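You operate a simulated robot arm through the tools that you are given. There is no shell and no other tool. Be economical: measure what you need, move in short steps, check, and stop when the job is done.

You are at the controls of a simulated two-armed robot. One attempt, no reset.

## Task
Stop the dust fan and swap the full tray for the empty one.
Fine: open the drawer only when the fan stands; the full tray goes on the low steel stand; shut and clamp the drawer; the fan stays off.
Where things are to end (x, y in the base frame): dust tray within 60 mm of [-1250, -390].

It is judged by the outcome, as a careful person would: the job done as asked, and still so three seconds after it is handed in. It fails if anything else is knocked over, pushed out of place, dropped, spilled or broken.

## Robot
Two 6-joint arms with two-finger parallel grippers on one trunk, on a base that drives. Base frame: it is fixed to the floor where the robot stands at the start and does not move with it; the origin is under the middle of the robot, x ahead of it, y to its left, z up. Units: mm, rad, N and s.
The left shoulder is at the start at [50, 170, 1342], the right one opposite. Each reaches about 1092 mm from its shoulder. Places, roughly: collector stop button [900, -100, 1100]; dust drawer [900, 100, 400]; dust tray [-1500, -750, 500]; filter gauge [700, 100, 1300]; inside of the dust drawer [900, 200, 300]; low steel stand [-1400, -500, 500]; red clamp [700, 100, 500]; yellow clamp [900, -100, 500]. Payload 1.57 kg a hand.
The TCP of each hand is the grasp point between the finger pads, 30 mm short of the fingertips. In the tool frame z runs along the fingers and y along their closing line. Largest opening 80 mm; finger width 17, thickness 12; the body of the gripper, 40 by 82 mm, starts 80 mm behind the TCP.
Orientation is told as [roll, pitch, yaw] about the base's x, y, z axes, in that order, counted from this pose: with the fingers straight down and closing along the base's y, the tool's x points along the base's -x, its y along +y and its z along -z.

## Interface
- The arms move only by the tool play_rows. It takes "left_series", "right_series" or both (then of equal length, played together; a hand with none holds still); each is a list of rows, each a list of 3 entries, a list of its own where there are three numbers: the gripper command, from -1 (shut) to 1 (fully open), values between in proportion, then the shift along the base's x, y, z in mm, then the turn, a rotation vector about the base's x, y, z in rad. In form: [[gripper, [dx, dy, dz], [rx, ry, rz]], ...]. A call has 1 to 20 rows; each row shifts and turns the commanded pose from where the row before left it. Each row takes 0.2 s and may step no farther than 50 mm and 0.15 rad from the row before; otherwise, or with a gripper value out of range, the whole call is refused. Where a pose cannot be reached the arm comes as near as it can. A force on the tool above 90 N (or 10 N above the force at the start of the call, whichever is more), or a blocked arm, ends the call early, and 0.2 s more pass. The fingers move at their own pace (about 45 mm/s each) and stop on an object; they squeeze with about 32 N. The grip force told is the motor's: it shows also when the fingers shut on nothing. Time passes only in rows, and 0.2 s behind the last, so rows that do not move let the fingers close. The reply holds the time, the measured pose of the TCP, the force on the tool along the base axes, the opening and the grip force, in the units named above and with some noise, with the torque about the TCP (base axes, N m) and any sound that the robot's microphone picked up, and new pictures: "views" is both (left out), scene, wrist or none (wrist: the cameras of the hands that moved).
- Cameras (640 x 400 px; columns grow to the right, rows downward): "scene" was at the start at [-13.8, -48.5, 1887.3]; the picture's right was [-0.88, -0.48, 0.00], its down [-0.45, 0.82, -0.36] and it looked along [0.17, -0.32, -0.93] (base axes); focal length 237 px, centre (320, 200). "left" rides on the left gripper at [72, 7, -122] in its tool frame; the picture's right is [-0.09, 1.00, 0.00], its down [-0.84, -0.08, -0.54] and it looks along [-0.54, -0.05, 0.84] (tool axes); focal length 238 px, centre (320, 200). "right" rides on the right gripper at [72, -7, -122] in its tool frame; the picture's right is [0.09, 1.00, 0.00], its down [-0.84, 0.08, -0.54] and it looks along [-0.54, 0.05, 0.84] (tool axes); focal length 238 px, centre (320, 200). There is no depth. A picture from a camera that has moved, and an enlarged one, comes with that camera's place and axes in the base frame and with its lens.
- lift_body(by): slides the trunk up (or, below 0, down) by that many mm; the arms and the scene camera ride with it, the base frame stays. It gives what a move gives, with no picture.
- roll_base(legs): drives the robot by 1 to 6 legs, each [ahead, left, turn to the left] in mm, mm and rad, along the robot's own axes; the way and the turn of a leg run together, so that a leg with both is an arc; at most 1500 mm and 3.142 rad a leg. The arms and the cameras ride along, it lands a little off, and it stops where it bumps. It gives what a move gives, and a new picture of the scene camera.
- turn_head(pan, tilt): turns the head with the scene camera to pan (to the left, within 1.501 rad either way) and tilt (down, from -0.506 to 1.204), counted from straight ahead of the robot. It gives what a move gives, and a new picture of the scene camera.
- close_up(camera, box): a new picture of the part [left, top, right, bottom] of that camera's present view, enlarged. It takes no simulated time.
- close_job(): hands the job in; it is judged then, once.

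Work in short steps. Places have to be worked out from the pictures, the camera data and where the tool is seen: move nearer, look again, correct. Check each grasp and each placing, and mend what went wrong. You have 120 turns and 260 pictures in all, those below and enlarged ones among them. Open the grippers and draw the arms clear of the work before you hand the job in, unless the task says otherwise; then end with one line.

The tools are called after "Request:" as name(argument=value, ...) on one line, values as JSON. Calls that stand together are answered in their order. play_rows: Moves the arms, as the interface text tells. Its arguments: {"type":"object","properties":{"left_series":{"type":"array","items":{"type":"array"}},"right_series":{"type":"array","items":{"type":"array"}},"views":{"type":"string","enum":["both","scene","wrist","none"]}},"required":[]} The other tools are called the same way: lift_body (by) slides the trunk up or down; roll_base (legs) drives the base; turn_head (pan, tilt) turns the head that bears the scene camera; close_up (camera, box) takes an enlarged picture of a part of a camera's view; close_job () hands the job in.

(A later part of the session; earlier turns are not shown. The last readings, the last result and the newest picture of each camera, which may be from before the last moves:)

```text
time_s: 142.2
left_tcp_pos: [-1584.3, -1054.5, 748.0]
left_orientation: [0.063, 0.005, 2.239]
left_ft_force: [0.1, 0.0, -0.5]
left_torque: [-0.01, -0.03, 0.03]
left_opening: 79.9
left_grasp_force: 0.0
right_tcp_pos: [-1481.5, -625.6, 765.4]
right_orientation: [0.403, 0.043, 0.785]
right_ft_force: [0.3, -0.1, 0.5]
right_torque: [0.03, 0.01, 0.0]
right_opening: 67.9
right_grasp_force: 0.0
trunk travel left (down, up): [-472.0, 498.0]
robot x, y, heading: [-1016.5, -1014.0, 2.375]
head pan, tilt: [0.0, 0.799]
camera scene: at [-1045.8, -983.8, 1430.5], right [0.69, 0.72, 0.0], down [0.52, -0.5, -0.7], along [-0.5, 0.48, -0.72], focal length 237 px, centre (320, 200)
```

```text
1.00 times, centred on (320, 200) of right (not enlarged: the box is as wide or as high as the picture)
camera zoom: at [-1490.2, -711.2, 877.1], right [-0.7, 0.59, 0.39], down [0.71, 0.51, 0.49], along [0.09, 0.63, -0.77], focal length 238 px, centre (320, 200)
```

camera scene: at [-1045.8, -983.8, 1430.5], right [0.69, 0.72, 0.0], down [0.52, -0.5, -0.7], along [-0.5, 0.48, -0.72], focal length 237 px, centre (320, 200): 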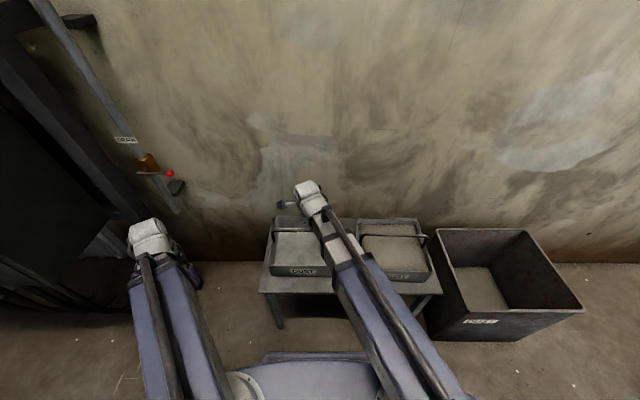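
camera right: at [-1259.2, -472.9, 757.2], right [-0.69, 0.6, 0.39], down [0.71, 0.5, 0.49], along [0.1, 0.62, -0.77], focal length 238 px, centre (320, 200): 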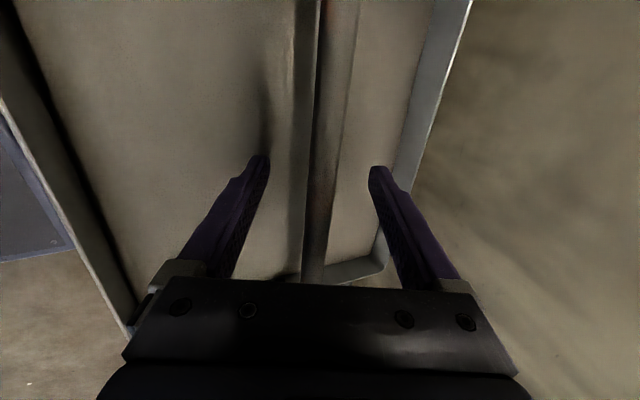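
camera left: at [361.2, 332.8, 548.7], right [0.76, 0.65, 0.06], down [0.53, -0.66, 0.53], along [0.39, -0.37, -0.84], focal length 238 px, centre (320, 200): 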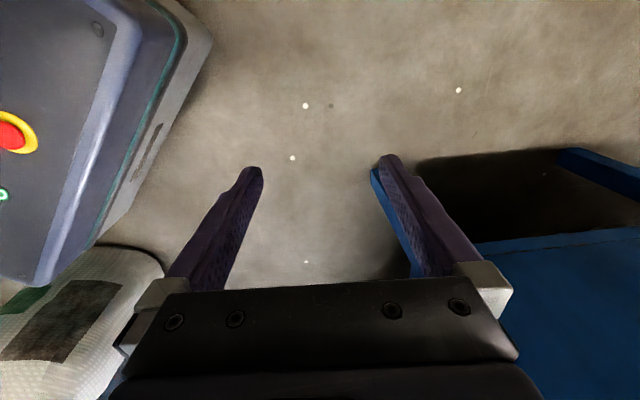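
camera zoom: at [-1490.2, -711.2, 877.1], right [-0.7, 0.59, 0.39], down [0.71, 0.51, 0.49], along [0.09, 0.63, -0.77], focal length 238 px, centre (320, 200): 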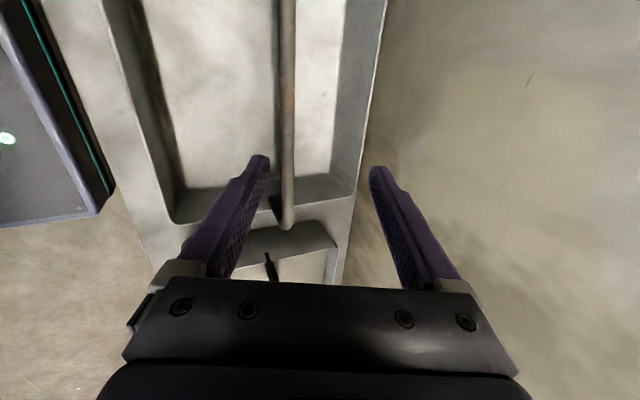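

Bail of the empty tray: corner ≈ (-1408,-527), so its centre ≈ (-1496,-615). I correct and lower in two stages.

Request:
play_rows(right_series=[[0.7, [-14, 10, 0], [0, 0, 0]], [0.7, [0, 0, 0], [0, 0, 0]]], views="none")

Request:
lift_body(by=-80)

Request:
close_up(camera="right", box=[0, 0, 640, 400])

Request:
close_up(camera="scene", box=[240, 160, 460, 300])

```text
time_s: 142.8
left_tcp_pos: [-1584.2, -1054.9, 747.6]
left_orientation: [0.063, 0.005, 2.239]
left_ft_force: [0.0, -0.2, -1.5]
left_torque: [0.01, 0.0, 0.0]
left_opening: 80.1
left_grasp_force: 0.0
right_tcp_pos: [-1494.5, -615.0, 765.2]
right_orientation: [0.404, 0.042, 0.785]
right_ft_force: [0.7, 0.3, -0.2]
right_torque: [0.01, 0.02, 0.01]
right_opening: 67.9
right_grasp_force: 0.1
trunk travel left (down, up): [-472.0, 498.0]
robot x, y, heading: [-1014.5, -1011.1, 2.373]
head pan, tilt: [0.0, 0.799]
```

```text
time_s: 143.9
left_tcp_pos: [-1583.4, -1053.4, 667.0]
left_orientation: [0.062, 0.007, 2.239]
left_ft_force: [0.1, -0.2, 0.9]
left_torque: [0.01, 0.01, 0.01]
left_opening: 80.3
left_grasp_force: 0.0
right_tcp_pos: [-1493.9, -616.8, 685.8]
right_orientation: [0.403, 0.043, 0.785]
right_ft_force: [0.9, -0.7, -0.1]
right_torque: [-0.02, 0.01, 0.01]
right_opening: 68.0
right_grasp_force: 0.0
trunk travel left (down, up): [-392.0, 578.0]
robot x, y, heading: [-1015.4, -1014.8, 2.374]
head pan, tilt: [0.0, 0.799]
```

```text
1.00 times, centred on (320, 200) of right (not enlarged: the box is as wide or as high as the picture)
camera zoom: at [-1503.8, -702.2, 797.2], right [-0.7, 0.59, 0.39], down [0.71, 0.51, 0.49], along [0.09, 0.62, -0.78], focal length 238 px, centre (320, 200)
```

zoom: 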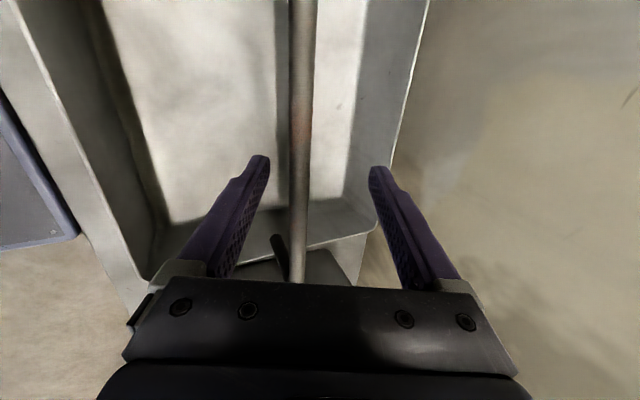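

```text
2.86 times, centred on (350, 230) of scene
camera zoom: at [-1045.5, -983.7, 1350.5], right [0.69, 0.72, 0.0], down [0.52, -0.5, -0.7], along [-0.5, 0.48, -0.72], focal length 678 px, centre (234, 114)
```

zoom: 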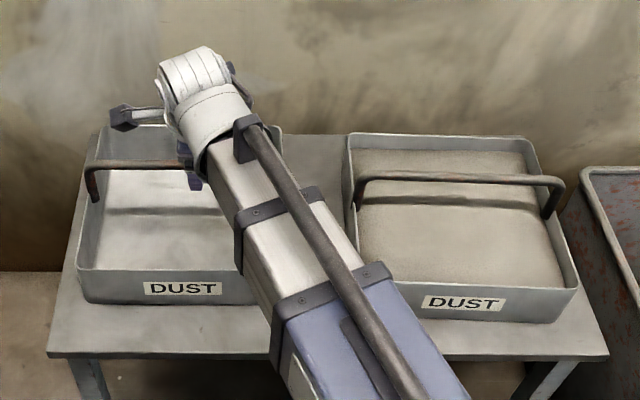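

Full tray sits well on the stand. View matches the earlier pre-grasp; lower 42 mm and close on the empty tray's bail.

Request:
lift_body(by=-41)

Request:
play_rows(right_series=[[-1, [0, 0, 0], [0, 0, 0]], [-1, [0, 0, 0], [0, 0, 0]], [-1, [0, 0, 0], [0, 0, 0]], [-1, [0, 0, 0], [0, 0, 0]], [-1, [0, 0, 0], [0, 0, 0]]], views="wrist")

Request:
lift_body(by=100)

Request:
close_up(camera="scene", box=[240, 160, 460, 300])

```text
time_s: 144.8
left_tcp_pos: [-1583.9, -1053.9, 626.5]
left_orientation: [0.062, 0.006, 2.238]
left_ft_force: [-0.6, -0.4, 0.1]
left_torque: [0.03, -0.01, 0.01]
left_opening: 80.2
left_grasp_force: 0.0
right_tcp_pos: [-1494.5, -617.1, 645.0]
right_orientation: [0.403, 0.043, 0.786]
right_ft_force: [-0.5, -0.4, 0.1]
right_torque: [0.0, -0.02, 0.02]
right_opening: 68.1
right_grasp_force: 0.1
trunk travel left (down, up): [-351.0, 619.0]
robot x, y, heading: [-1017.7, -1012.0, 2.375]
head pan, tilt: [0.0, 0.799]
```

```text
time_s: 146.0
left_tcp_pos: [-1583.9, -1053.9, 626.8]
left_orientation: [0.064, 0.006, 2.239]
left_ft_force: [0.5, 0.9, 0.2]
left_torque: [0.02, -0.01, 0.02]
left_opening: 80.0
left_grasp_force: 0.0
right_tcp_pos: [-1495.6, -616.6, 645.7]
right_orientation: [0.406, 0.04, 0.788]
right_ft_force: [-3.2, 3.4, 6.6]
right_torque: [0.1, -0.31, 0.39]
right_opening: 13.8
right_grasp_force: 30.2
trunk travel left (down, up): [-351.0, 619.0]
robot x, y, heading: [-1016.2, -1011.0, 2.378]
head pan, tilt: [0.0, 0.799]
camera right: at [-1504.0, -702.1, 756.3], right [-0.7, 0.59, 0.4], down [0.71, 0.51, 0.49], along [0.09, 0.63, -0.77], focal length 238 px, centre (320, 200)
```

right: 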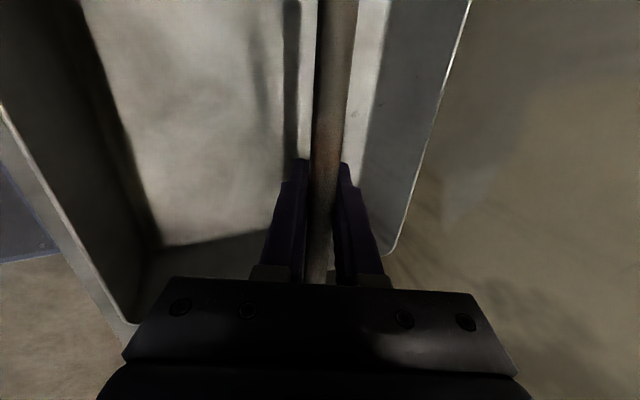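

```text
time_s: 147.3
left_tcp_pos: [-1584.8, -1055.0, 726.0]
left_orientation: [0.062, 0.006, 2.24]
left_ft_force: [-0.2, 0.7, 0.5]
left_torque: [0.03, -0.02, 0.01]
left_opening: 79.6
left_grasp_force: 0.1
right_tcp_pos: [-1494.9, -615.6, 744.2]
right_orientation: [0.403, 0.042, 0.786]
right_ft_force: [0.2, 0.4, -7.7]
right_torque: [0.13, -0.05, -0.02]
right_opening: 13.8
right_grasp_force: 30.4
trunk travel left (down, up): [-451.0, 519.0]
robot x, y, heading: [-1014.1, -1012.9, 2.372]
head pan, tilt: [0.0, 0.799]
```

```text
2.86 times, centred on (350, 230) of scene
camera zoom: at [-1046.1, -983.3, 1409.4], right [0.69, 0.72, 0.0], down [0.52, -0.5, -0.7], along [-0.5, 0.48, -0.72], focal length 678 px, centre (234, 114)
```

zoom: 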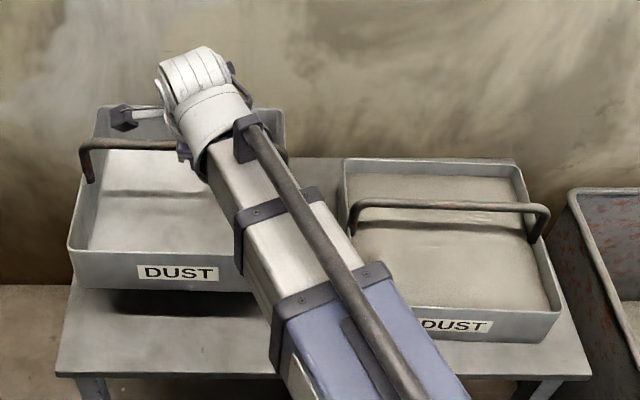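

Empty tray in hand (0.8 kg). I raise it well above the full tray's bail, then retrace: right 322 mm, turn right to heading ≈0.885.

Request:
lift_body(by=120)

Request:
roll_base(legs=[[0, -322, 0], [0, 0, -1.49]])

```text
time_s: 148.8
left_tcp_pos: [-1584.6, -1055.7, 846.5]
left_orientation: [0.063, 0.006, 2.239]
left_ft_force: [0.6, 0.9, -0.7]
left_torque: [0.01, 0.0, 0.02]
left_opening: 80.1
left_grasp_force: 0.1
right_tcp_pos: [-1495.0, -615.9, 863.0]
right_orientation: [0.403, 0.042, 0.785]
right_ft_force: [0.4, 0.1, -6.7]
right_torque: [0.18, -0.08, 0.01]
right_opening: 13.3
right_grasp_force: 30.7
trunk travel left (down, up): [-571.0, 399.0]
robot x, y, heading: [-1018.6, -1012.6, 2.378]
head pan, tilt: [0.0, 0.799]
```

```text
time_s: 154.5
left_tcp_pos: [-896.3, -220.7, 847.0]
left_orientation: [0.063, 0.005, 0.786]
left_ft_force: [0.2, -0.1, 0.0]
left_torque: [0.0, -0.03, 0.0]
left_opening: 80.1
left_grasp_force: 0.1
right_tcp_pos: [-451.2, -256.3, 864.7]
right_orientation: [0.402, 0.04, -0.666]
right_ft_force: [-0.1, 0.1, -7.2]
right_torque: [-0.02, -0.17, 0.04]
right_opening: 13.7
right_grasp_force: 30.4
trunk travel left (down, up): [-571.0, 399.0]
robot x, y, heading: [-788.9, -779.3, 0.918]
head pan, tilt: [0.0, 0.799]
camera scene: at [-763.5, -746.2, 1529.5], right [0.8, -0.6, 0.0], down [-0.43, -0.57, -0.7], along [0.42, 0.56, -0.72], focal length 237 px, centre (320, 200)
```

scene: 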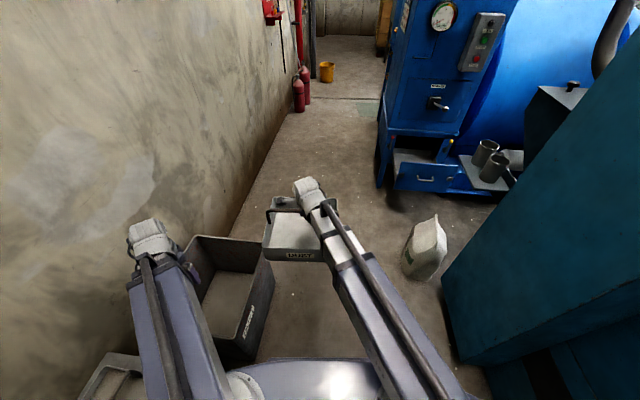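

The corridor to the collector is visible. I drive forward in two legs to ≈(-200,-150) keeping this heading, clear of bin and teal machine.

Request:
roll_base(legs=[[452, -74, 0], [405, -13, 0]])

Request:
lift_body(by=-110)

Request:
roll_base(legs=[[0, 0, -0.9]])

```text
time_s: 159.4
left_tcp_pos: [-308.1, 430.1, 846.1]
left_orientation: [0.063, 0.007, 0.797]
left_ft_force: [0.2, 0.7, 0.2]
left_torque: [0.03, 0.01, -0.03]
left_opening: 80.0
left_grasp_force: 0.1
right_tcp_pos: [135.2, 397.9, 862.0]
right_orientation: [0.4, 0.042, -0.658]
right_ft_force: [0.6, 0.1, -7.4]
right_torque: [-0.05, -0.17, -0.03]
right_opening: 13.5
right_grasp_force: 30.0
trunk travel left (down, up): [-571.0, 399.0]
robot x, y, heading: [-196.6, -130.6, 0.928]
head pan, tilt: [0.0, 0.799]
camera scene: at [-172.0, -94.6, 1529.4], right [0.8, -0.6, 0.0], down [-0.43, -0.58, -0.7], along [0.42, 0.56, -0.72], focal length 237 px, centre (320, 200)
```

scene: 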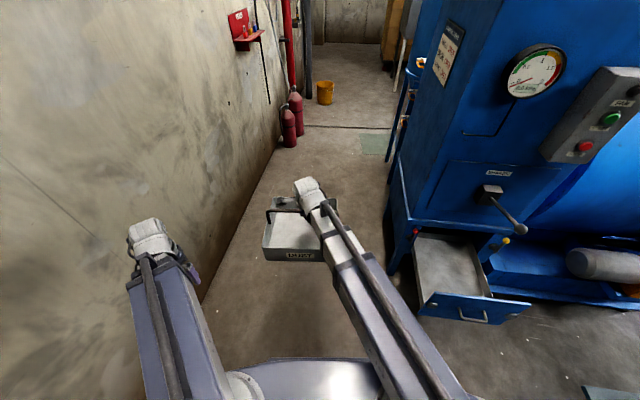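

```text
time_s: 160.8
left_tcp_pos: [-310.3, 430.3, 736.1]
left_orientation: [0.064, 0.006, 0.797]
left_ft_force: [-0.3, 0.3, -0.2]
left_torque: [-0.01, 0.03, -0.02]
left_opening: 80.0
left_grasp_force: 0.0
right_tcp_pos: [135.3, 398.0, 754.1]
right_orientation: [0.404, 0.042, -0.658]
right_ft_force: [0.2, -0.9, -7.5]
right_torque: [-0.03, -0.16, 0.01]
right_opening: 13.5
right_grasp_force: 29.8
trunk travel left (down, up): [-461.0, 509.0]
robot x, y, heading: [-196.1, -127.6, 0.93]
head pan, tilt: [0.0, 0.799]
```

```text
time_s: 163.6
left_tcp_pos: [168.3, 308.2, 736.8]
left_orientation: [0.063, 0.006, -0.102]
left_ft_force: [-0.1, 0.3, -0.1]
left_torque: [-0.01, 0.04, -0.01]
left_opening: 79.9
left_grasp_force: 0.0
right_tcp_pos: [423.0, -60.9, 755.3]
right_orientation: [0.404, 0.044, -1.554]
right_ft_force: [0.3, -0.8, -7.8]
right_torque: [-0.13, -0.08, 0.01]
right_opening: 13.5
right_grasp_force: 30.6
trunk travel left (down, up): [-461.0, 509.0]
robot x, y, heading: [-198.4, -131.2, 0.039]
head pan, tilt: [0.0, 0.799]
camera scene: at [-155.7, -126.8, 1419.5], right [0.03, -1.0, 0.0], down [-0.72, -0.02, -0.7], along [0.7, 0.02, -0.72], focal length 237 px, centre (320, 200)
```

scene: 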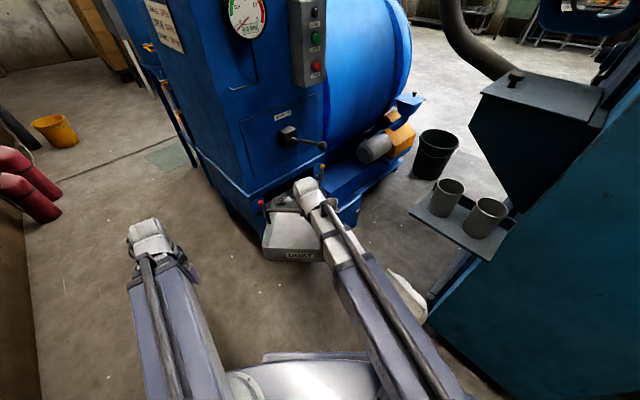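

Retraced well. Now yaw the hand +0.77 rad so the tray aligns with the drawer, and shift left to the side-entry position.

Request:
play_rows(right_series=[[-1, [0, 0, 0], [0, 0, 0.128]], [-1, [0, 0, 0], [0, 0, 0.128]], [-1, [0, 0, 0], [0, 0, 0.128]], [-1, [0, 0, 0], [0, 0, 0.128]], [-1, [0, 0, 0], [0, 0, 0.128]], [-1, [0, 0, 0], [0, 0, 0.128]]], views="none")

Request:
roll_base(legs=[[20, 243, 0]])

Request:
lift_body(by=-165)

Request:
close_up(camera="scene", box=[200, 120, 460, 300])

```text
time_s: 164.9
left_tcp_pos: [170.3, 308.8, 736.6]
left_orientation: [0.062, 0.006, -0.101]
left_ft_force: [0.3, -0.8, -0.6]
left_torque: [0.0, -0.03, 0.0]
left_opening: 80.3
left_grasp_force: 0.1
right_tcp_pos: [422.1, -61.1, 753.8]
right_orientation: [0.403, 0.042, -0.784]
right_ft_force: [0.0, 0.0, -7.8]
right_torque: [-0.08, -0.15, 0.01]
right_opening: 13.7
right_grasp_force: 30.4
trunk travel left (down, up): [-461.0, 509.0]
robot x, y, heading: [-196.2, -126.7, 0.034]
head pan, tilt: [0.0, 0.799]
```

```text
time_s: 166.7
left_tcp_pos: [187.1, 547.5, 736.8]
left_orientation: [0.062, 0.007, -0.11]
left_ft_force: [0.2, -0.1, 0.2]
left_torque: [0.02, -0.02, 0.0]
left_opening: 79.8
left_grasp_force: 0.1
right_tcp_pos: [435.1, 175.4, 753.8]
right_orientation: [0.403, 0.041, -0.793]
right_ft_force: [1.4, -0.4, -7.1]
right_torque: [-0.04, -0.12, 0.02]
right_opening: 13.5
right_grasp_force: 29.6
trunk travel left (down, up): [-461.0, 509.0]
robot x, y, heading: [-180.9, 111.9, 0.028]
head pan, tilt: [0.0, 0.799]
camera scene: at [-142.7, 115.2, 1419.5], right [0.03, -1.0, 0.0], down [-0.72, -0.02, -0.7], along [0.7, 0.02, -0.72], focal length 237 px, centre (320, 200)
```

scene: 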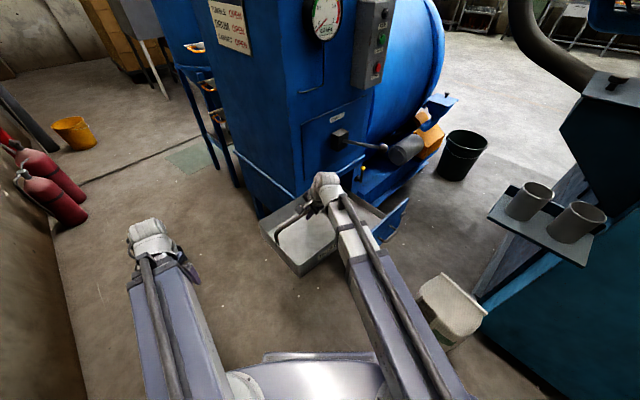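

```text
time_s: 168.6
left_tcp_pos: [187.2, 546.5, 573.1]
left_orientation: [0.063, 0.005, -0.109]
left_ft_force: [0.0, 0.0, 0.3]
left_torque: [-0.03, 0.01, -0.01]
left_opening: 80.0
left_grasp_force: 0.2
right_tcp_pos: [433.9, 175.1, 589.5]
right_orientation: [0.401, 0.044, -0.793]
right_ft_force: [-0.9, 0.2, -6.7]
right_torque: [-0.07, -0.13, 0.0]
right_opening: 13.7
right_grasp_force: 29.3
trunk travel left (down, up): [-296.0, 674.0]
robot x, y, heading: [-181.5, 113.2, 0.025]
head pan, tilt: [0.0, 0.799]
```

```text
2.22 times, centred on (330, 210) of scene
camera zoom: at [-142.9, 114.8, 1254.5], right [0.03, -1.0, 0.0], down [-0.72, -0.02, -0.7], along [0.7, 0.02, -0.72], focal length 527 px, centre (298, 178)
```

zoom: 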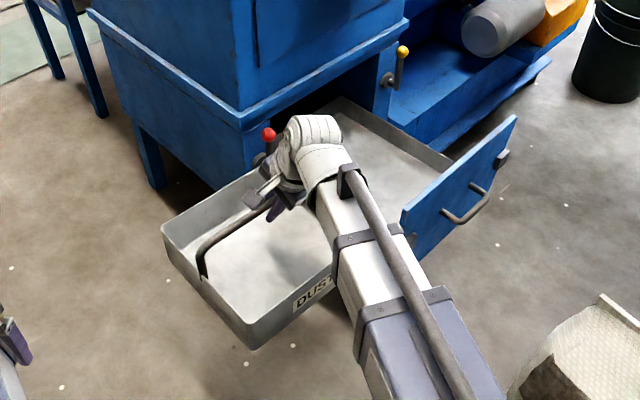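

Aligned; I add 9/9 mm inward, then slide along the face with the base ~184 mm.

Request:
play_rows(right_series=[[-1, [9, 9, 0], [0, 0, 0]]], views="none")

Request:
roll_base(legs=[[127, -133, 0]])

Request:
close_up(camera="scene", box=[220, 160, 440, 310])

```text
time_s: 169.0
left_tcp_pos: [186.0, 547.0, 572.1]
left_orientation: [0.063, 0.006, -0.11]
left_ft_force: [0.1, 0.2, -0.6]
left_torque: [0.02, 0.01, -0.02]
left_opening: 80.1
left_grasp_force: 0.0
right_tcp_pos: [444.8, 185.4, 588.8]
right_orientation: [0.401, 0.041, -0.794]
right_ft_force: [0.2, -1.2, -7.6]
right_torque: [-0.07, -0.13, 0.0]
right_opening: 13.6
right_grasp_force: 30.1
trunk travel left (down, up): [-296.0, 674.0]
robot x, y, heading: [-184.2, 112.9, 0.027]
head pan, tilt: [0.0, 0.799]
```

```text
time_s: 170.5
left_tcp_pos: [316.3, 418.6, 571.1]
left_orientation: [0.063, 0.005, -0.11]
left_ft_force: [-0.8, 0.2, 0.1]
left_torque: [0.02, 0.04, 0.03]
left_opening: 80.0
left_grasp_force: 0.1
right_tcp_pos: [575.6, 54.5, 588.9]
right_orientation: [0.402, 0.041, -0.797]
right_ft_force: [0.1, -0.2, -7.7]
right_torque: [-0.09, -0.12, 0.03]
right_opening: 13.8
right_grasp_force: 30.5
trunk travel left (down, up): [-296.0, 674.0]
robot x, y, heading: [-50.7, -15.9, 0.025]
head pan, tilt: [0.0, 0.799]
camera scene: at [-12.8, -13.5, 1254.5], right [0.02, -1.0, 0.0], down [-0.72, -0.02, -0.7], along [0.7, 0.02, -0.72], focal length 237 px, centre (320, 200)
```

scene: 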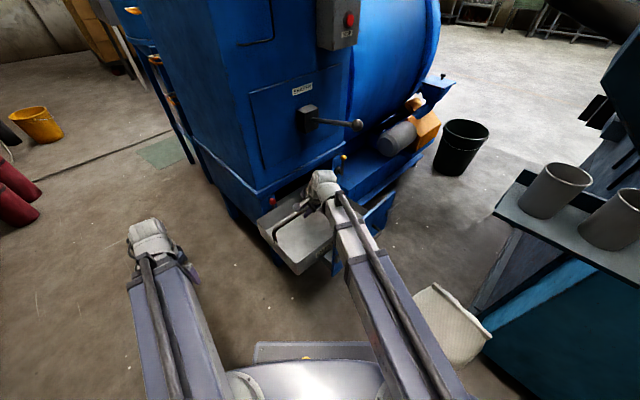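

```text
2.67 times, centred on (330, 235) of scene
camera zoom: at [-12.8, -13.5, 1254.5], right [0.02, -1.0, 0.0], down [-0.72, -0.02, -0.7], along [0.7, 0.02, -0.72], focal length 633 px, centre (293, 107)
```

zoom: 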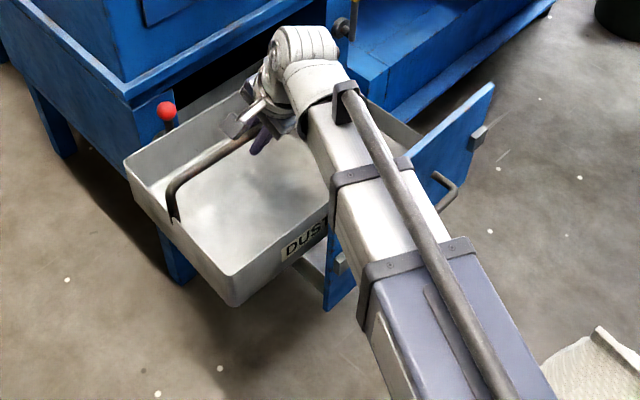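

Entry is clean; slide the remaining ~157 mm with the arm into the drawer.

Request:
play_rows(right_series=[[-1, [14, -14, 0], [0, 0, 0]], [-1, [14, -14, 0], [0, 0, 0]], [-1, [14, -14, 0], [0, 0, 0]], [-1, [14, -14, 0], [0, 0, 0]], [-1, [14, -13, 0], [0, 0, 0]], [-1, [14, -13, 0], [0, 0, 0]], [-1, [14, -13, 0], [0, 0, 0]], [-1, [13, -13, 0], [0, 0, 0]]], views="none")

Request:
close_up(camera="scene", box=[240, 170, 440, 310])

```text
time_s: 172.3
left_tcp_pos: [315.8, 418.1, 571.7]
left_orientation: [0.062, 0.004, -0.111]
left_ft_force: [-0.5, -0.2, -0.4]
left_torque: [0.0, 0.0, -0.01]
left_opening: 80.2
left_grasp_force: 0.0
right_tcp_pos: [684.2, -54.5, 589.0]
right_orientation: [0.403, 0.043, -0.795]
right_ft_force: [0.3, -0.2, -8.0]
right_torque: [-0.04, -0.13, 0.01]
right_opening: 13.7
right_grasp_force: 30.1
trunk travel left (down, up): [-296.0, 674.0]
robot x, y, heading: [-55.0, -17.1, 0.027]
head pan, tilt: [0.0, 0.799]
```

```text
2.86 times, centred on (340, 240) of scene
camera zoom: at [-12.7, -13.6, 1254.5], right [0.02, -1.0, 0.0], down [-0.72, -0.02, -0.7], along [0.7, 0.02, -0.72], focal length 678 px, centre (263, 86)
```

zoom: 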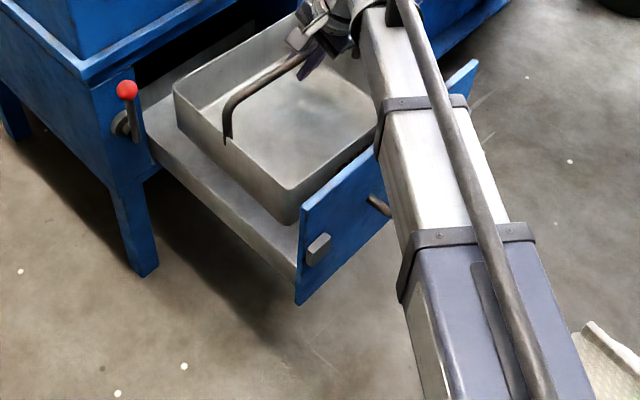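

Tray is over the drawer; it hangs ~15 mm left of my grip, so I shift 10/-10 and lower.

Request:
play_rows(right_series=[[-1, [10, -9, 0], [0, 0, 0]], [-1, [0, 0, 0], [0, 0, 0]]], views="none")

Request:
lift_body(by=-70)

Request:
close_up(camera="scene", box=[240, 170, 440, 310])

Request:
close_up(camera="right", box=[0, 0, 640, 400])

```text
time_s: 172.9
left_tcp_pos: [316.4, 418.9, 571.7]
left_orientation: [0.063, 0.005, -0.111]
left_ft_force: [-0.7, -0.1, -0.7]
left_torque: [0.01, 0.03, -0.02]
left_opening: 79.9
left_grasp_force: 0.0
right_tcp_pos: [695.5, -62.1, 588.4]
right_orientation: [0.401, 0.044, -0.797]
right_ft_force: [-0.2, -0.9, -8.0]
right_torque: [-0.06, -0.14, -0.01]
right_opening: 13.7
right_grasp_force: 30.1
trunk travel left (down, up): [-296.0, 674.0]
robot x, y, heading: [-52.6, -16.9, 0.023]
head pan, tilt: [0.0, 0.799]
```

```text
time_s: 174.0
left_tcp_pos: [317.1, 418.8, 501.5]
left_orientation: [0.063, 0.005, -0.11]
left_ft_force: [-0.8, -0.3, 0.6]
left_torque: [0.0, -0.01, 0.0]
left_opening: 80.0
left_grasp_force: 0.1
right_tcp_pos: [695.0, -62.5, 518.8]
right_orientation: [0.4, 0.039, -0.795]
right_ft_force: [-0.7, -0.7, -7.8]
right_torque: [-0.09, -0.15, 0.0]
right_opening: 13.7
right_grasp_force: 30.5
trunk travel left (down, up): [-226.0, 744.0]
robot x, y, heading: [-53.0, -15.3, 0.022]
head pan, tilt: [0.0, 0.799]
```

```text
2.86 times, centred on (340, 240) of scene
camera zoom: at [-12.7, -13.8, 1184.5], right [0.02, -1.0, 0.0], down [-0.72, -0.02, -0.7], along [0.7, 0.02, -0.72], focal length 678 px, centre (263, 86)
```

zoom: 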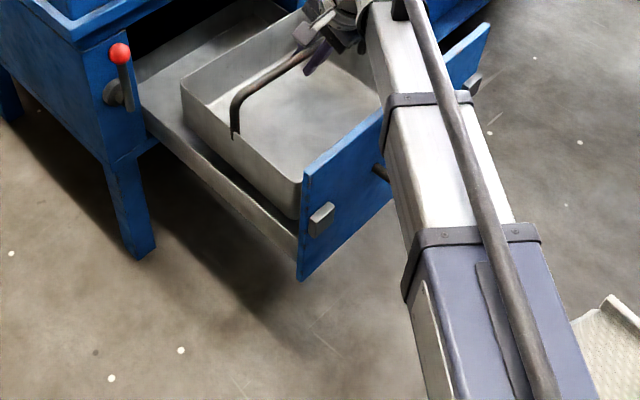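

```text
1.00 times, centred on (320, 200) of right (not enlarged: the box is as wide or as high as the picture)
camera zoom: at [609.7, -52.5, 630.8], right [0.6, 0.7, 0.39], down [0.5, -0.71, 0.49], along [0.62, -0.1, -0.78], focal length 238 px, centre (320, 200)
```

zoom: 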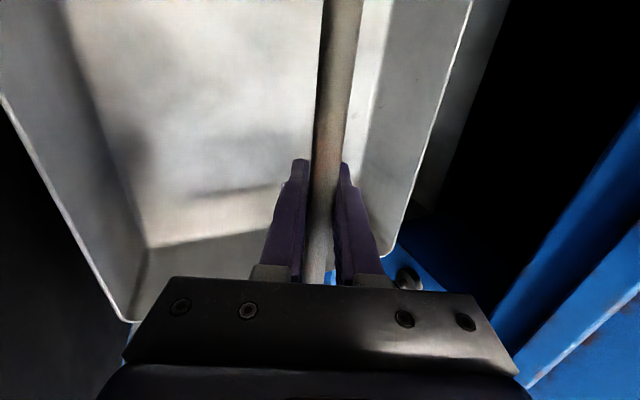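

Inside the drawer outline with free margin. Lower to the floor gently.

Request:
lift_body(by=-24)

Request:
lift_body(by=-4)

```text
time_s: 174.7
left_tcp_pos: [317.0, 418.8, 476.8]
left_orientation: [0.063, 0.005, -0.11]
left_ft_force: [0.0, -0.5, -0.7]
left_torque: [0.03, 0.02, 0.01]
left_opening: 79.9
left_grasp_force: 0.0
right_tcp_pos: [695.4, -62.7, 494.1]
right_orientation: [0.402, 0.041, -0.796]
right_ft_force: [-0.2, 0.5, -7.8]
right_torque: [-0.11, -0.12, 0.03]
right_opening: 13.4
right_grasp_force: 30.3
trunk travel left (down, up): [-202.0, 768.0]
robot x, y, heading: [-56.0, -18.0, 0.02]
head pan, tilt: [0.0, 0.799]
```

```text
time_s: 175.2
left_tcp_pos: [316.7, 419.7, 473.3]
left_orientation: [0.063, 0.005, -0.109]
left_ft_force: [0.1, 0.6, 0.1]
left_torque: [0.01, 0.01, 0.03]
left_opening: 79.8
left_grasp_force: 0.1
right_tcp_pos: [694.4, -62.6, 490.4]
right_orientation: [0.401, 0.042, -0.795]
right_ft_force: [-0.1, 0.5, -7.7]
right_torque: [-0.05, -0.15, -0.01]
right_opening: 13.8
right_grasp_force: 30.0
trunk travel left (down, up): [-198.0, 772.0]
robot x, y, heading: [-49.9, -18.5, 0.027]
head pan, tilt: [0.0, 0.799]
```

Still hanging; a few mm more.

Request:
lift_body(by=-4)

Request:
lift_body(by=-3)

```text
time_s: 175.8
left_tcp_pos: [316.7, 420.2, 468.7]
left_orientation: [0.062, 0.004, -0.111]
left_ft_force: [-0.3, 0.0, -0.4]
left_torque: [0.0, -0.01, 0.01]
left_opening: 80.1
left_grasp_force: 0.2
right_tcp_pos: [696.0, -62.3, 486.3]
right_orientation: [0.401, 0.041, -0.795]
right_ft_force: [-0.2, 0.3, -8.3]
right_torque: [-0.06, -0.1, -0.02]
right_opening: 13.6
right_grasp_force: 30.1
trunk travel left (down, up): [-194.0, 776.0]
robot x, y, heading: [-50.5, -15.7, 0.023]
head pan, tilt: [0.0, 0.799]
```

```text
time_s: 176.3
left_tcp_pos: [316.0, 418.1, 466.6]
left_orientation: [0.063, 0.006, -0.109]
left_ft_force: [-0.6, 0.3, 0.4]
left_torque: [0.0, -0.01, 0.02]
left_opening: 79.8
left_grasp_force: 0.1
right_tcp_pos: [695.2, -62.3, 484.1]
right_orientation: [0.401, 0.041, -0.796]
right_ft_force: [-0.1, 0.4, -7.9]
right_torque: [-0.08, -0.14, 0.0]
right_opening: 13.5
right_grasp_force: 29.6
trunk travel left (down, up): [-191.0, 779.0]
robot x, y, heading: [-53.7, -18.6, 0.026]
head pan, tilt: [0.0, 0.799]
```

Expected contact by now; I look before going on.

Request:
close_up(camera="scene", box=[250, 160, 410, 270])

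Request:
lift_body(by=-4)

```text
3.64 times, centred on (330, 215) of scene
camera zoom: at [-12.7, -13.7, 1149.5], right [0.02, -1.0, 0.0], down [-0.72, -0.02, -0.7], along [0.7, 0.02, -0.72], focal length 863 px, centre (284, 146)
```

zoom: 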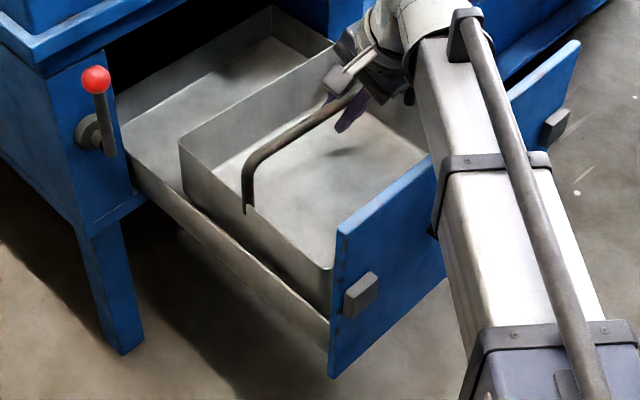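

```text
time_s: 176.8
left_tcp_pos: [315.1, 419.2, 463.2]
left_orientation: [0.063, 0.005, -0.11]
left_ft_force: [-0.1, -0.7, -0.2]
left_torque: [0.01, 0.02, 0.0]
left_opening: 80.3
left_grasp_force: 0.1
right_tcp_pos: [695.1, -62.6, 480.4]
right_orientation: [0.401, 0.043, -0.797]
right_ft_force: [0.3, 0.0, -6.8]
right_torque: [-0.08, -0.12, -0.02]
right_opening: 13.7
right_grasp_force: 29.8
trunk travel left (down, up): [-187.0, 783.0]
robot x, y, heading: [-56.1, -12.7, 0.024]
head pan, tilt: [0.0, 0.799]
```

Nearly seated; continue a few mm at a time.

Request:
lift_body(by=-3)

Request:
lift_body(by=-3)

```text
time_s: 177.3
left_tcp_pos: [316.0, 418.4, 459.0]
left_orientation: [0.064, 0.006, -0.11]
left_ft_force: [0.6, 0.2, 1.1]
left_torque: [0.01, 0.02, -0.01]
left_opening: 79.9
left_grasp_force: 0.0
right_tcp_pos: [694.6, -62.0, 476.5]
right_orientation: [0.402, 0.041, -0.796]
right_ft_force: [0.2, -0.9, -7.1]
right_torque: [-0.08, -0.13, 0.0]
right_opening: 13.6
right_grasp_force: 30.3
trunk travel left (down, up): [-184.0, 786.0]
robot x, y, heading: [-53.1, -15.4, 0.025]
head pan, tilt: [0.0, 0.799]
```

```text
time_s: 177.9
left_tcp_pos: [316.1, 418.1, 455.9]
left_orientation: [0.062, 0.006, -0.11]
left_ft_force: [0.3, 0.3, 0.0]
left_torque: [-0.01, -0.02, -0.02]
left_opening: 80.1
left_grasp_force: 0.0
right_tcp_pos: [694.6, -62.0, 473.9]
right_orientation: [0.4, 0.042, -0.796]
right_ft_force: [-0.1, 0.4, -8.3]
right_torque: [-0.09, -0.15, 0.01]
right_opening: 13.6
right_grasp_force: 30.8
trunk travel left (down, up): [-181.0, 789.0]
robot x, y, heading: [-54.6, -15.1, 0.023]
head pan, tilt: [0.0, 0.799]
```

Still hanging freely; I continue with force watch.

Request:
lift_body(by=-6)

Request:
lift_body(by=-6)

Request:
close_up(camera="scene", box=[250, 150, 410, 260])

Request:
close_up(camera="right", box=[0, 0, 640, 400])

```text
time_s: 178.4
left_tcp_pos: [317.3, 418.8, 450.2]
left_orientation: [0.064, 0.004, -0.11]
left_ft_force: [-0.1, 0.9, -0.3]
left_torque: [-0.02, 0.03, 0.02]
left_opening: 80.1
left_grasp_force: 0.1
right_tcp_pos: [694.2, -61.9, 468.5]
right_orientation: [0.4, 0.043, -0.797]
right_ft_force: [0.6, 0.6, -8.2]
right_torque: [-0.09, -0.14, 0.01]
right_opening: 13.3
right_grasp_force: 30.7
trunk travel left (down, up): [-175.0, 795.0]
robot x, y, heading: [-51.1, -14.9, 0.027]
head pan, tilt: [0.0, 0.799]
```

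```text
time_s: 179.0
left_tcp_pos: [315.8, 418.1, 444.1]
left_orientation: [0.064, 0.006, -0.11]
left_ft_force: [-0.1, 0.3, 0.1]
left_torque: [-0.03, -0.01, -0.01]
left_opening: 79.9
left_grasp_force: 0.1
right_tcp_pos: [694.9, -62.6, 462.2]
right_orientation: [0.402, 0.042, -0.796]
right_ft_force: [0.2, -0.4, -8.3]
right_torque: [-0.12, -0.15, 0.01]
right_opening: 13.9
right_grasp_force: 30.0
trunk travel left (down, up): [-169.0, 801.0]
robot x, y, heading: [-56.0, -15.7, 0.024]
head pan, tilt: [0.0, 0.799]
```

```text
3.64 times, centred on (330, 205) of scene
camera zoom: at [-12.7, -13.7, 1127.4], right [0.02, -1.0, 0.0], down [-0.72, -0.02, -0.7], along [0.7, 0.02, -0.72], focal length 863 px, centre (284, 182)
```

zoom: 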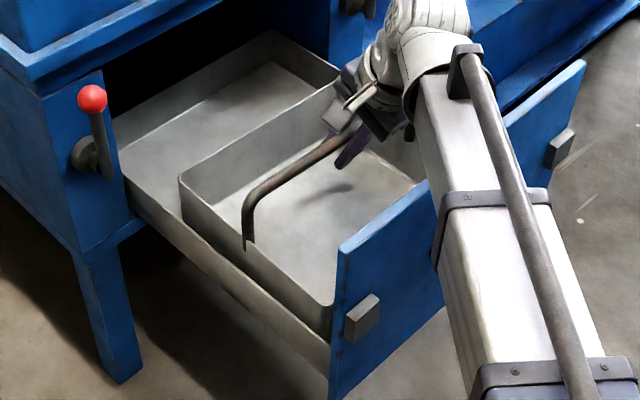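

```text
1.00 times, centred on (320, 200) of right (not enlarged: the box is as wide or as high as the picture)
camera zoom: at [609.7, -52.5, 573.7], right [0.6, 0.7, 0.39], down [0.5, -0.71, 0.49], along [0.62, -0.1, -0.78], focal length 238 px, centre (320, 200)
```

zoom: 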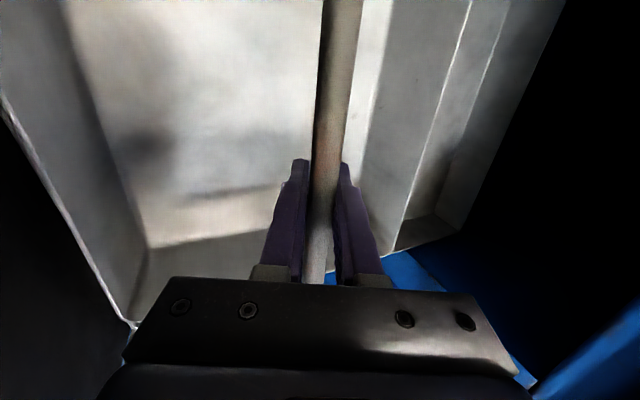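

The drawer bottom (panel bottom ≈ z 337) suggests the floor is just below. Continue in small steps.

Request:
lift_body(by=-5)

Request:
lift_body(by=-5)

```text
time_s: 179.5
left_tcp_pos: [316.1, 418.9, 440.5]
left_orientation: [0.063, 0.004, -0.111]
left_ft_force: [0.1, 0.7, 0.0]
left_torque: [-0.01, 0.0, 0.0]
left_opening: 80.1
left_grasp_force: 0.1
right_tcp_pos: [695.3, -61.0, 458.9]
right_orientation: [0.403, 0.04, -0.794]
right_ft_force: [4.5, -1.0, 29.9]
right_torque: [-0.2, 0.26, 0.04]
right_opening: 13.8
right_grasp_force: 30.2
trunk travel left (down, up): [-164.0, 806.0]
robot x, y, heading: [-53.6, -14.5, 0.028]
head pan, tilt: [0.0, 0.799]
```

```text
time_s: 180.1
left_tcp_pos: [315.8, 419.2, 435.3]
left_orientation: [0.061, 0.004, -0.11]
left_ft_force: [-0.3, -0.6, 0.1]
left_torque: [-0.01, 0.0, -0.01]
left_opening: 79.8
left_grasp_force: 0.1
right_tcp_pos: [694.5, -61.8, 453.6]
right_orientation: [0.403, 0.039, -0.794]
right_ft_force: [2.9, 0.8, 26.5]
right_torque: [-0.27, 0.18, 0.02]
right_opening: 13.6
right_grasp_force: 30.0
trunk travel left (down, up): [-159.0, 811.0]
robot x, y, heading: [-54.3, -13.8, 0.024]
head pan, tilt: [0.0, 0.799]
```

Seated (contact at ~461). Open the gripper and lift away.

Request:
play_rows(right_series=[[0.7, [0, 0, 0], [0, 0, 0]], [0.7, [0, 0, 0], [0, 0, 0]], [0.7, [0, 0, 0], [0, 0, 0]], [0.7, [0, 0, 0], [0, 0, 0]]], views="wrist")

Request:
close_up(camera="scene", box=[250, 150, 410, 260])

```text
time_s: 181.1
left_tcp_pos: [315.8, 418.8, 434.2]
left_orientation: [0.063, 0.005, -0.109]
left_ft_force: [0.8, 0.2, -0.6]
left_torque: [0.03, 0.03, 0.04]
left_opening: 80.0
left_grasp_force: 0.2
right_tcp_pos: [695.2, -63.3, 451.3]
right_orientation: [0.401, 0.042, -0.796]
right_ft_force: [0.3, -0.8, 0.5]
right_torque: [0.02, -0.03, 0.04]
right_opening: 68.1
right_grasp_force: 0.1
trunk travel left (down, up): [-159.0, 811.0]
robot x, y, heading: [-50.0, -15.7, 0.024]
head pan, tilt: [0.0, 0.799]
camera right: at [609.4, -52.5, 564.1], right [0.6, 0.7, 0.39], down [0.5, -0.71, 0.49], along [0.62, -0.1, -0.78], focal length 238 px, centre (320, 200)
```

right: 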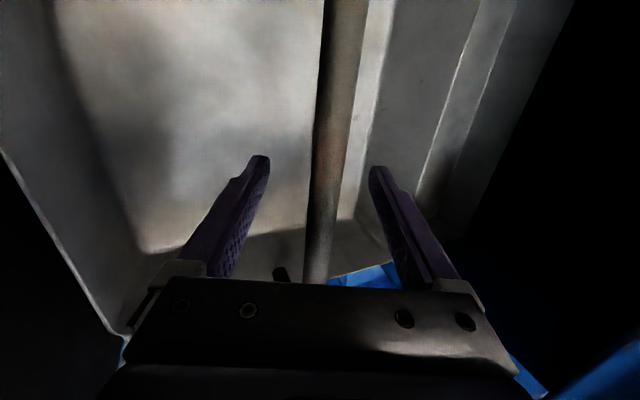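

```text
3.64 times, centred on (330, 205) of scene
camera zoom: at [-13.2, -13.7, 1117.5], right [0.02, -1.0, 0.0], down [-0.72, -0.02, -0.7], along [0.7, 0.02, -0.72], focal length 863 px, centre (284, 182)
```

zoom: 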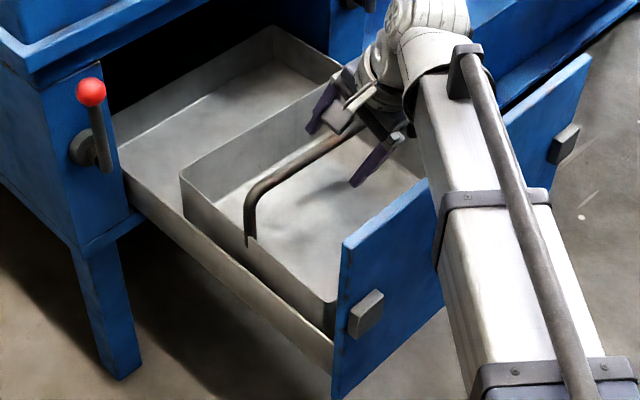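

Tray seated level in the drawer. Withdraw the hand the way it came: up, tilt flatter, up, and back over the drawer front.

Request:
lift_body(by=95)

Request:
play_rows(right_series=[[0.5, [0, 0, 0], [0.105, -0.105, 0]], [0.4, [0, 0, 0], [0.105, -0.105, 0]], [0.3, [0, 0, 0], [0, 0, 0]]], views="none")

Request:
lift_body(by=47)

Request:
play_rows(right_series=[[0.2, [-25, -25, 0], [0, 0, 0]], [0.2, [-25, -25, 0], [0, 0, 0]], [0.2, [-25, -25, 0], [0, 0, 0]], [0.2, [-25, -25, 0], [0, 0, 0]], [0.2, [-25, -25, 0], [0, 0, 0]], [0.2, [-25, -25, 0], [0, 0, 0]], [0.2, [-25, -25, 0], [0, 0, 0]]], views="scene")

```text
time_s: 182.3
left_tcp_pos: [316.5, 419.5, 529.1]
left_orientation: [0.062, 0.005, -0.111]
left_ft_force: [0.5, 0.6, 0.8]
left_torque: [0.0, -0.01, -0.03]
left_opening: 80.2
left_grasp_force: 0.1
right_tcp_pos: [694.3, -62.2, 546.3]
right_orientation: [0.402, 0.041, -0.798]
right_ft_force: [-0.3, -0.7, -0.3]
right_torque: [-0.04, -0.02, 0.0]
right_opening: 68.0
right_grasp_force: 0.1
trunk travel left (down, up): [-254.0, 716.0]
robot x, y, heading: [-51.5, -16.8, 0.019]
head pan, tilt: [0.0, 0.799]
```

```text
time_s: 183.1
left_tcp_pos: [316.0, 419.3, 530.0]
left_orientation: [0.064, 0.006, -0.11]
left_ft_force: [0.2, -0.2, -0.3]
left_torque: [-0.01, 0.03, 0.01]
left_opening: 80.0
left_grasp_force: 0.0
right_tcp_pos: [692.6, -62.1, 581.0]
right_orientation: [0.7, 0.041, -0.785]
right_ft_force: [0.0, -0.6, 0.1]
right_torque: [-0.02, 0.01, 0.02]
right_opening: 52.1
right_grasp_force: 0.1
right hand out of reach, approached as far as the arm can: row 1, 2
trunk travel left (down, up): [-254.0, 716.0]
robot x, y, heading: [-55.1, -17.5, 0.026]
head pan, tilt: [0.0, 0.799]
```

```text
time_s: 184.0
left_tcp_pos: [316.7, 419.7, 576.1]
left_orientation: [0.063, 0.006, -0.109]
left_ft_force: [0.1, 0.1, -0.4]
left_torque: [-0.01, -0.03, 0.0]
left_opening: 80.0
left_grasp_force: 0.1
right_tcp_pos: [693.1, -62.5, 628.6]
right_orientation: [0.697, 0.042, -0.785]
right_ft_force: [-0.5, -0.4, 0.3]
right_torque: [0.02, -0.04, -0.02]
right_opening: 51.8
right_grasp_force: 0.0
trunk travel left (down, up): [-301.0, 669.0]
robot x, y, heading: [-54.3, -19.0, 0.025]
head pan, tilt: [0.0, 0.799]
```

```text
time_s: 185.6
left_tcp_pos: [315.8, 419.0, 578.2]
left_orientation: [0.064, 0.007, -0.111]
left_ft_force: [0.8, -1.0, 0.3]
left_torque: [-0.02, 0.02, 0.02]
left_opening: 80.1
left_grasp_force: 0.1
right_tcp_pos: [520.8, -240.1, 627.9]
right_orientation: [0.699, 0.043, -0.784]
right_ft_force: [-0.4, -0.1, 0.0]
right_torque: [0.0, -0.02, 0.01]
right_opening: 47.7
right_grasp_force: 0.1
trunk travel left (down, up): [-301.0, 669.0]
robot x, y, heading: [-55.9, -13.0, 0.023]
head pan, tilt: [0.0, 0.799]
camera scene: at [-13.2, -13.6, 1259.5], right [0.02, -1.0, 0.0], down [-0.72, -0.02, -0.7], along [0.7, 0.02, -0.72], focal length 237 px, centre (320, 200)
```

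scene: 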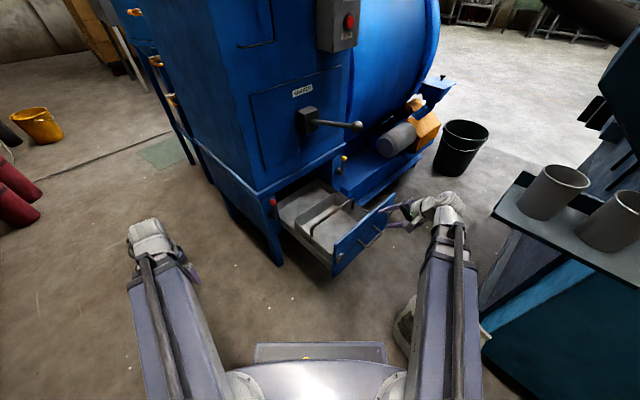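

The empty tray is in place. Level the hand to 15° down, close it, lower to push the drawer panel above its handle.

Request:
play_rows(right_series=[[-1, [0, 0, 0], [0.105, -0.105, 0]], [-1, [0, 0, 0], [0.105, -0.105, 0]], [-1, [0, 0, 0], [0.105, -0.105, 0]], [-1, [0, 0, 0], [0.105, -0.105, 0]], [-1, [0, 0, 0], [0, 0, 0]]], views="none")

Request:
lift_body(by=-212)

Request:
close_up(camera="scene", box=[240, 140, 460, 290])

Request:
close_up(camera="right", box=[0, 0, 640, 400])

```text
time_s: 186.8
left_tcp_pos: [315.9, 418.1, 576.9]
left_orientation: [0.064, 0.005, -0.109]
left_ft_force: [-0.8, -0.1, -0.2]
left_torque: [0.01, -0.03, -0.02]
left_opening: 80.0
left_grasp_force: 0.2
right_tcp_pos: [519.2, -240.1, 734.6]
right_orientation: [1.294, 0.033, -0.76]
right_ft_force: [-0.3, 0.0, 0.7]
right_torque: [0.01, 0.0, -0.02]
right_opening: 0.0
right_grasp_force: 21.3
right hand out of reach, approached as far as the arm can: row 1, 2, 3, 4
trunk travel left (down, up): [-301.0, 669.0]
robot x, y, heading: [-55.8, -15.1, 0.026]
head pan, tilt: [0.0, 0.799]
```

```text
time_s: 189.1
left_tcp_pos: [317.0, 418.3, 365.0]
left_orientation: [0.061, 0.005, -0.109]
left_ft_force: [0.7, -0.7, 0.5]
left_torque: [0.01, -0.03, 0.0]
left_opening: 79.8
left_grasp_force: 0.0
right_tcp_pos: [520.2, -238.3, 523.0]
right_orientation: [1.294, 0.034, -0.759]
right_ft_force: [0.4, 0.3, -0.1]
right_torque: [-0.04, 0.0, -0.02]
right_opening: 0.1
right_grasp_force: 21.2
trunk travel left (down, up): [-89.0, 881.0]
robot x, y, heading: [-54.9, -17.1, 0.022]
head pan, tilt: [0.0, 0.799]
```

```text
2.67 times, centred on (350, 215) of scene
camera zoom: at [-13.3, -13.7, 1047.6], right [0.02, -1.0, 0.0], down [-0.72, -0.02, -0.7], along [0.7, 0.02, -0.72], focal length 633 px, centre (240, 160)
```

zoom: 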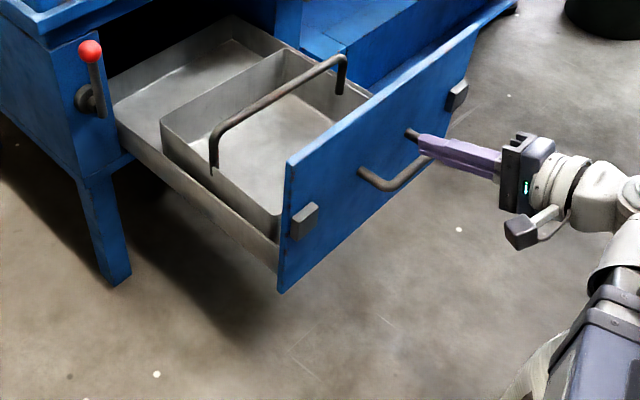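

```text
1.00 times, centred on (320, 200) of right (not enlarged: the box is as wide or as high as the picture)
camera zoom: at [386.0, -276.5, 553.0], right [0.15, 0.24, 0.96], down [0.27, -0.94, 0.2], along [0.95, 0.23, -0.2], focal length 238 px, centre (320, 200)
```

zoom: 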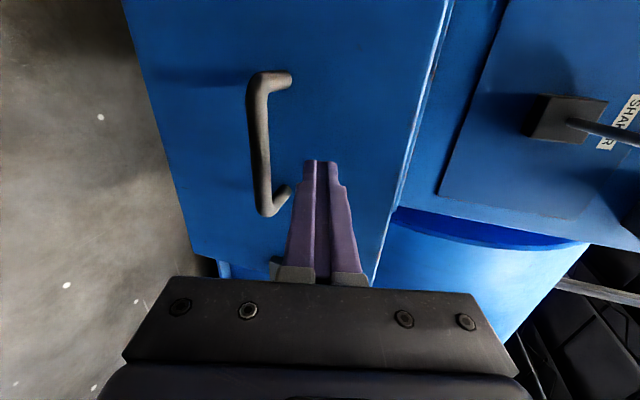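

Fingertips face the panel above the handle near its centreline. Push in steadily.

Request:
play_rows(right_series=[[-1, [13, 13, 0], [0, 0, 0]], [-1, [13, 13, 0], [0, 0, 0]], [-1, [12, 12, 0], [0, 0, 0]], [-1, [12, 12, 0], [0, 0, 0]], [-1, [12, 12, 0], [0, 0, 0]], [-1, [12, 12, 0], [0, 0, 0]], [-1, [12, 12, 0], [0, 0, 0]], [-1, [12, 12, 0], [0, 0, 0]], [-1, [12, 12, 0], [0, 0, 0]], [-1, [12, 12, 0], [0, 0, 0]], [-1, [12, 12, 0], [0, 0, 0]], [-1, [12, 12, 0], [0, 0, 0]]], views="scene")

```text
time_s: 191.7
left_tcp_pos: [315.9, 418.7, 364.2]
left_orientation: [0.066, 0.006, -0.109]
left_ft_force: [0.0, -0.6, -0.9]
left_torque: [0.0, 0.02, -0.02]
left_opening: 80.0
left_grasp_force: 0.1
right_tcp_pos: [666.1, -91.3, 524.1]
right_orientation: [1.294, 0.033, -0.761]
right_ft_force: [-0.7, 0.1, 0.4]
right_torque: [-0.02, 0.02, 0.02]
right_opening: 0.2
right_grasp_force: 21.4
trunk travel left (down, up): [-89.0, 881.0]
robot x, y, heading: [-56.1, -14.0, 0.024]
head pan, tilt: [0.0, 0.799]
camera scene: at [-13.3, -13.7, 1047.5], right [0.02, -1.0, 0.0], down [-0.72, -0.02, -0.7], along [0.7, 0.02, -0.72], focal length 237 px, centre (320, 200)
```

scene: 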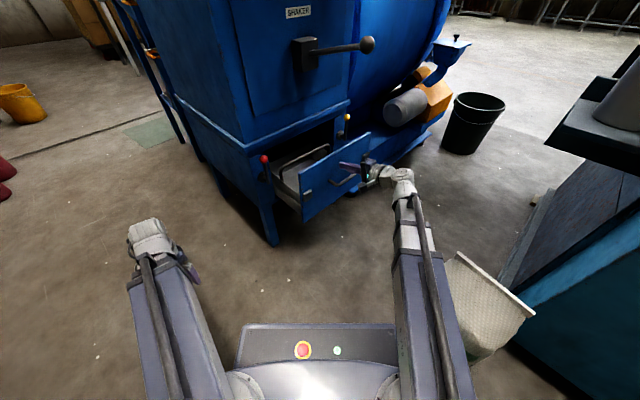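

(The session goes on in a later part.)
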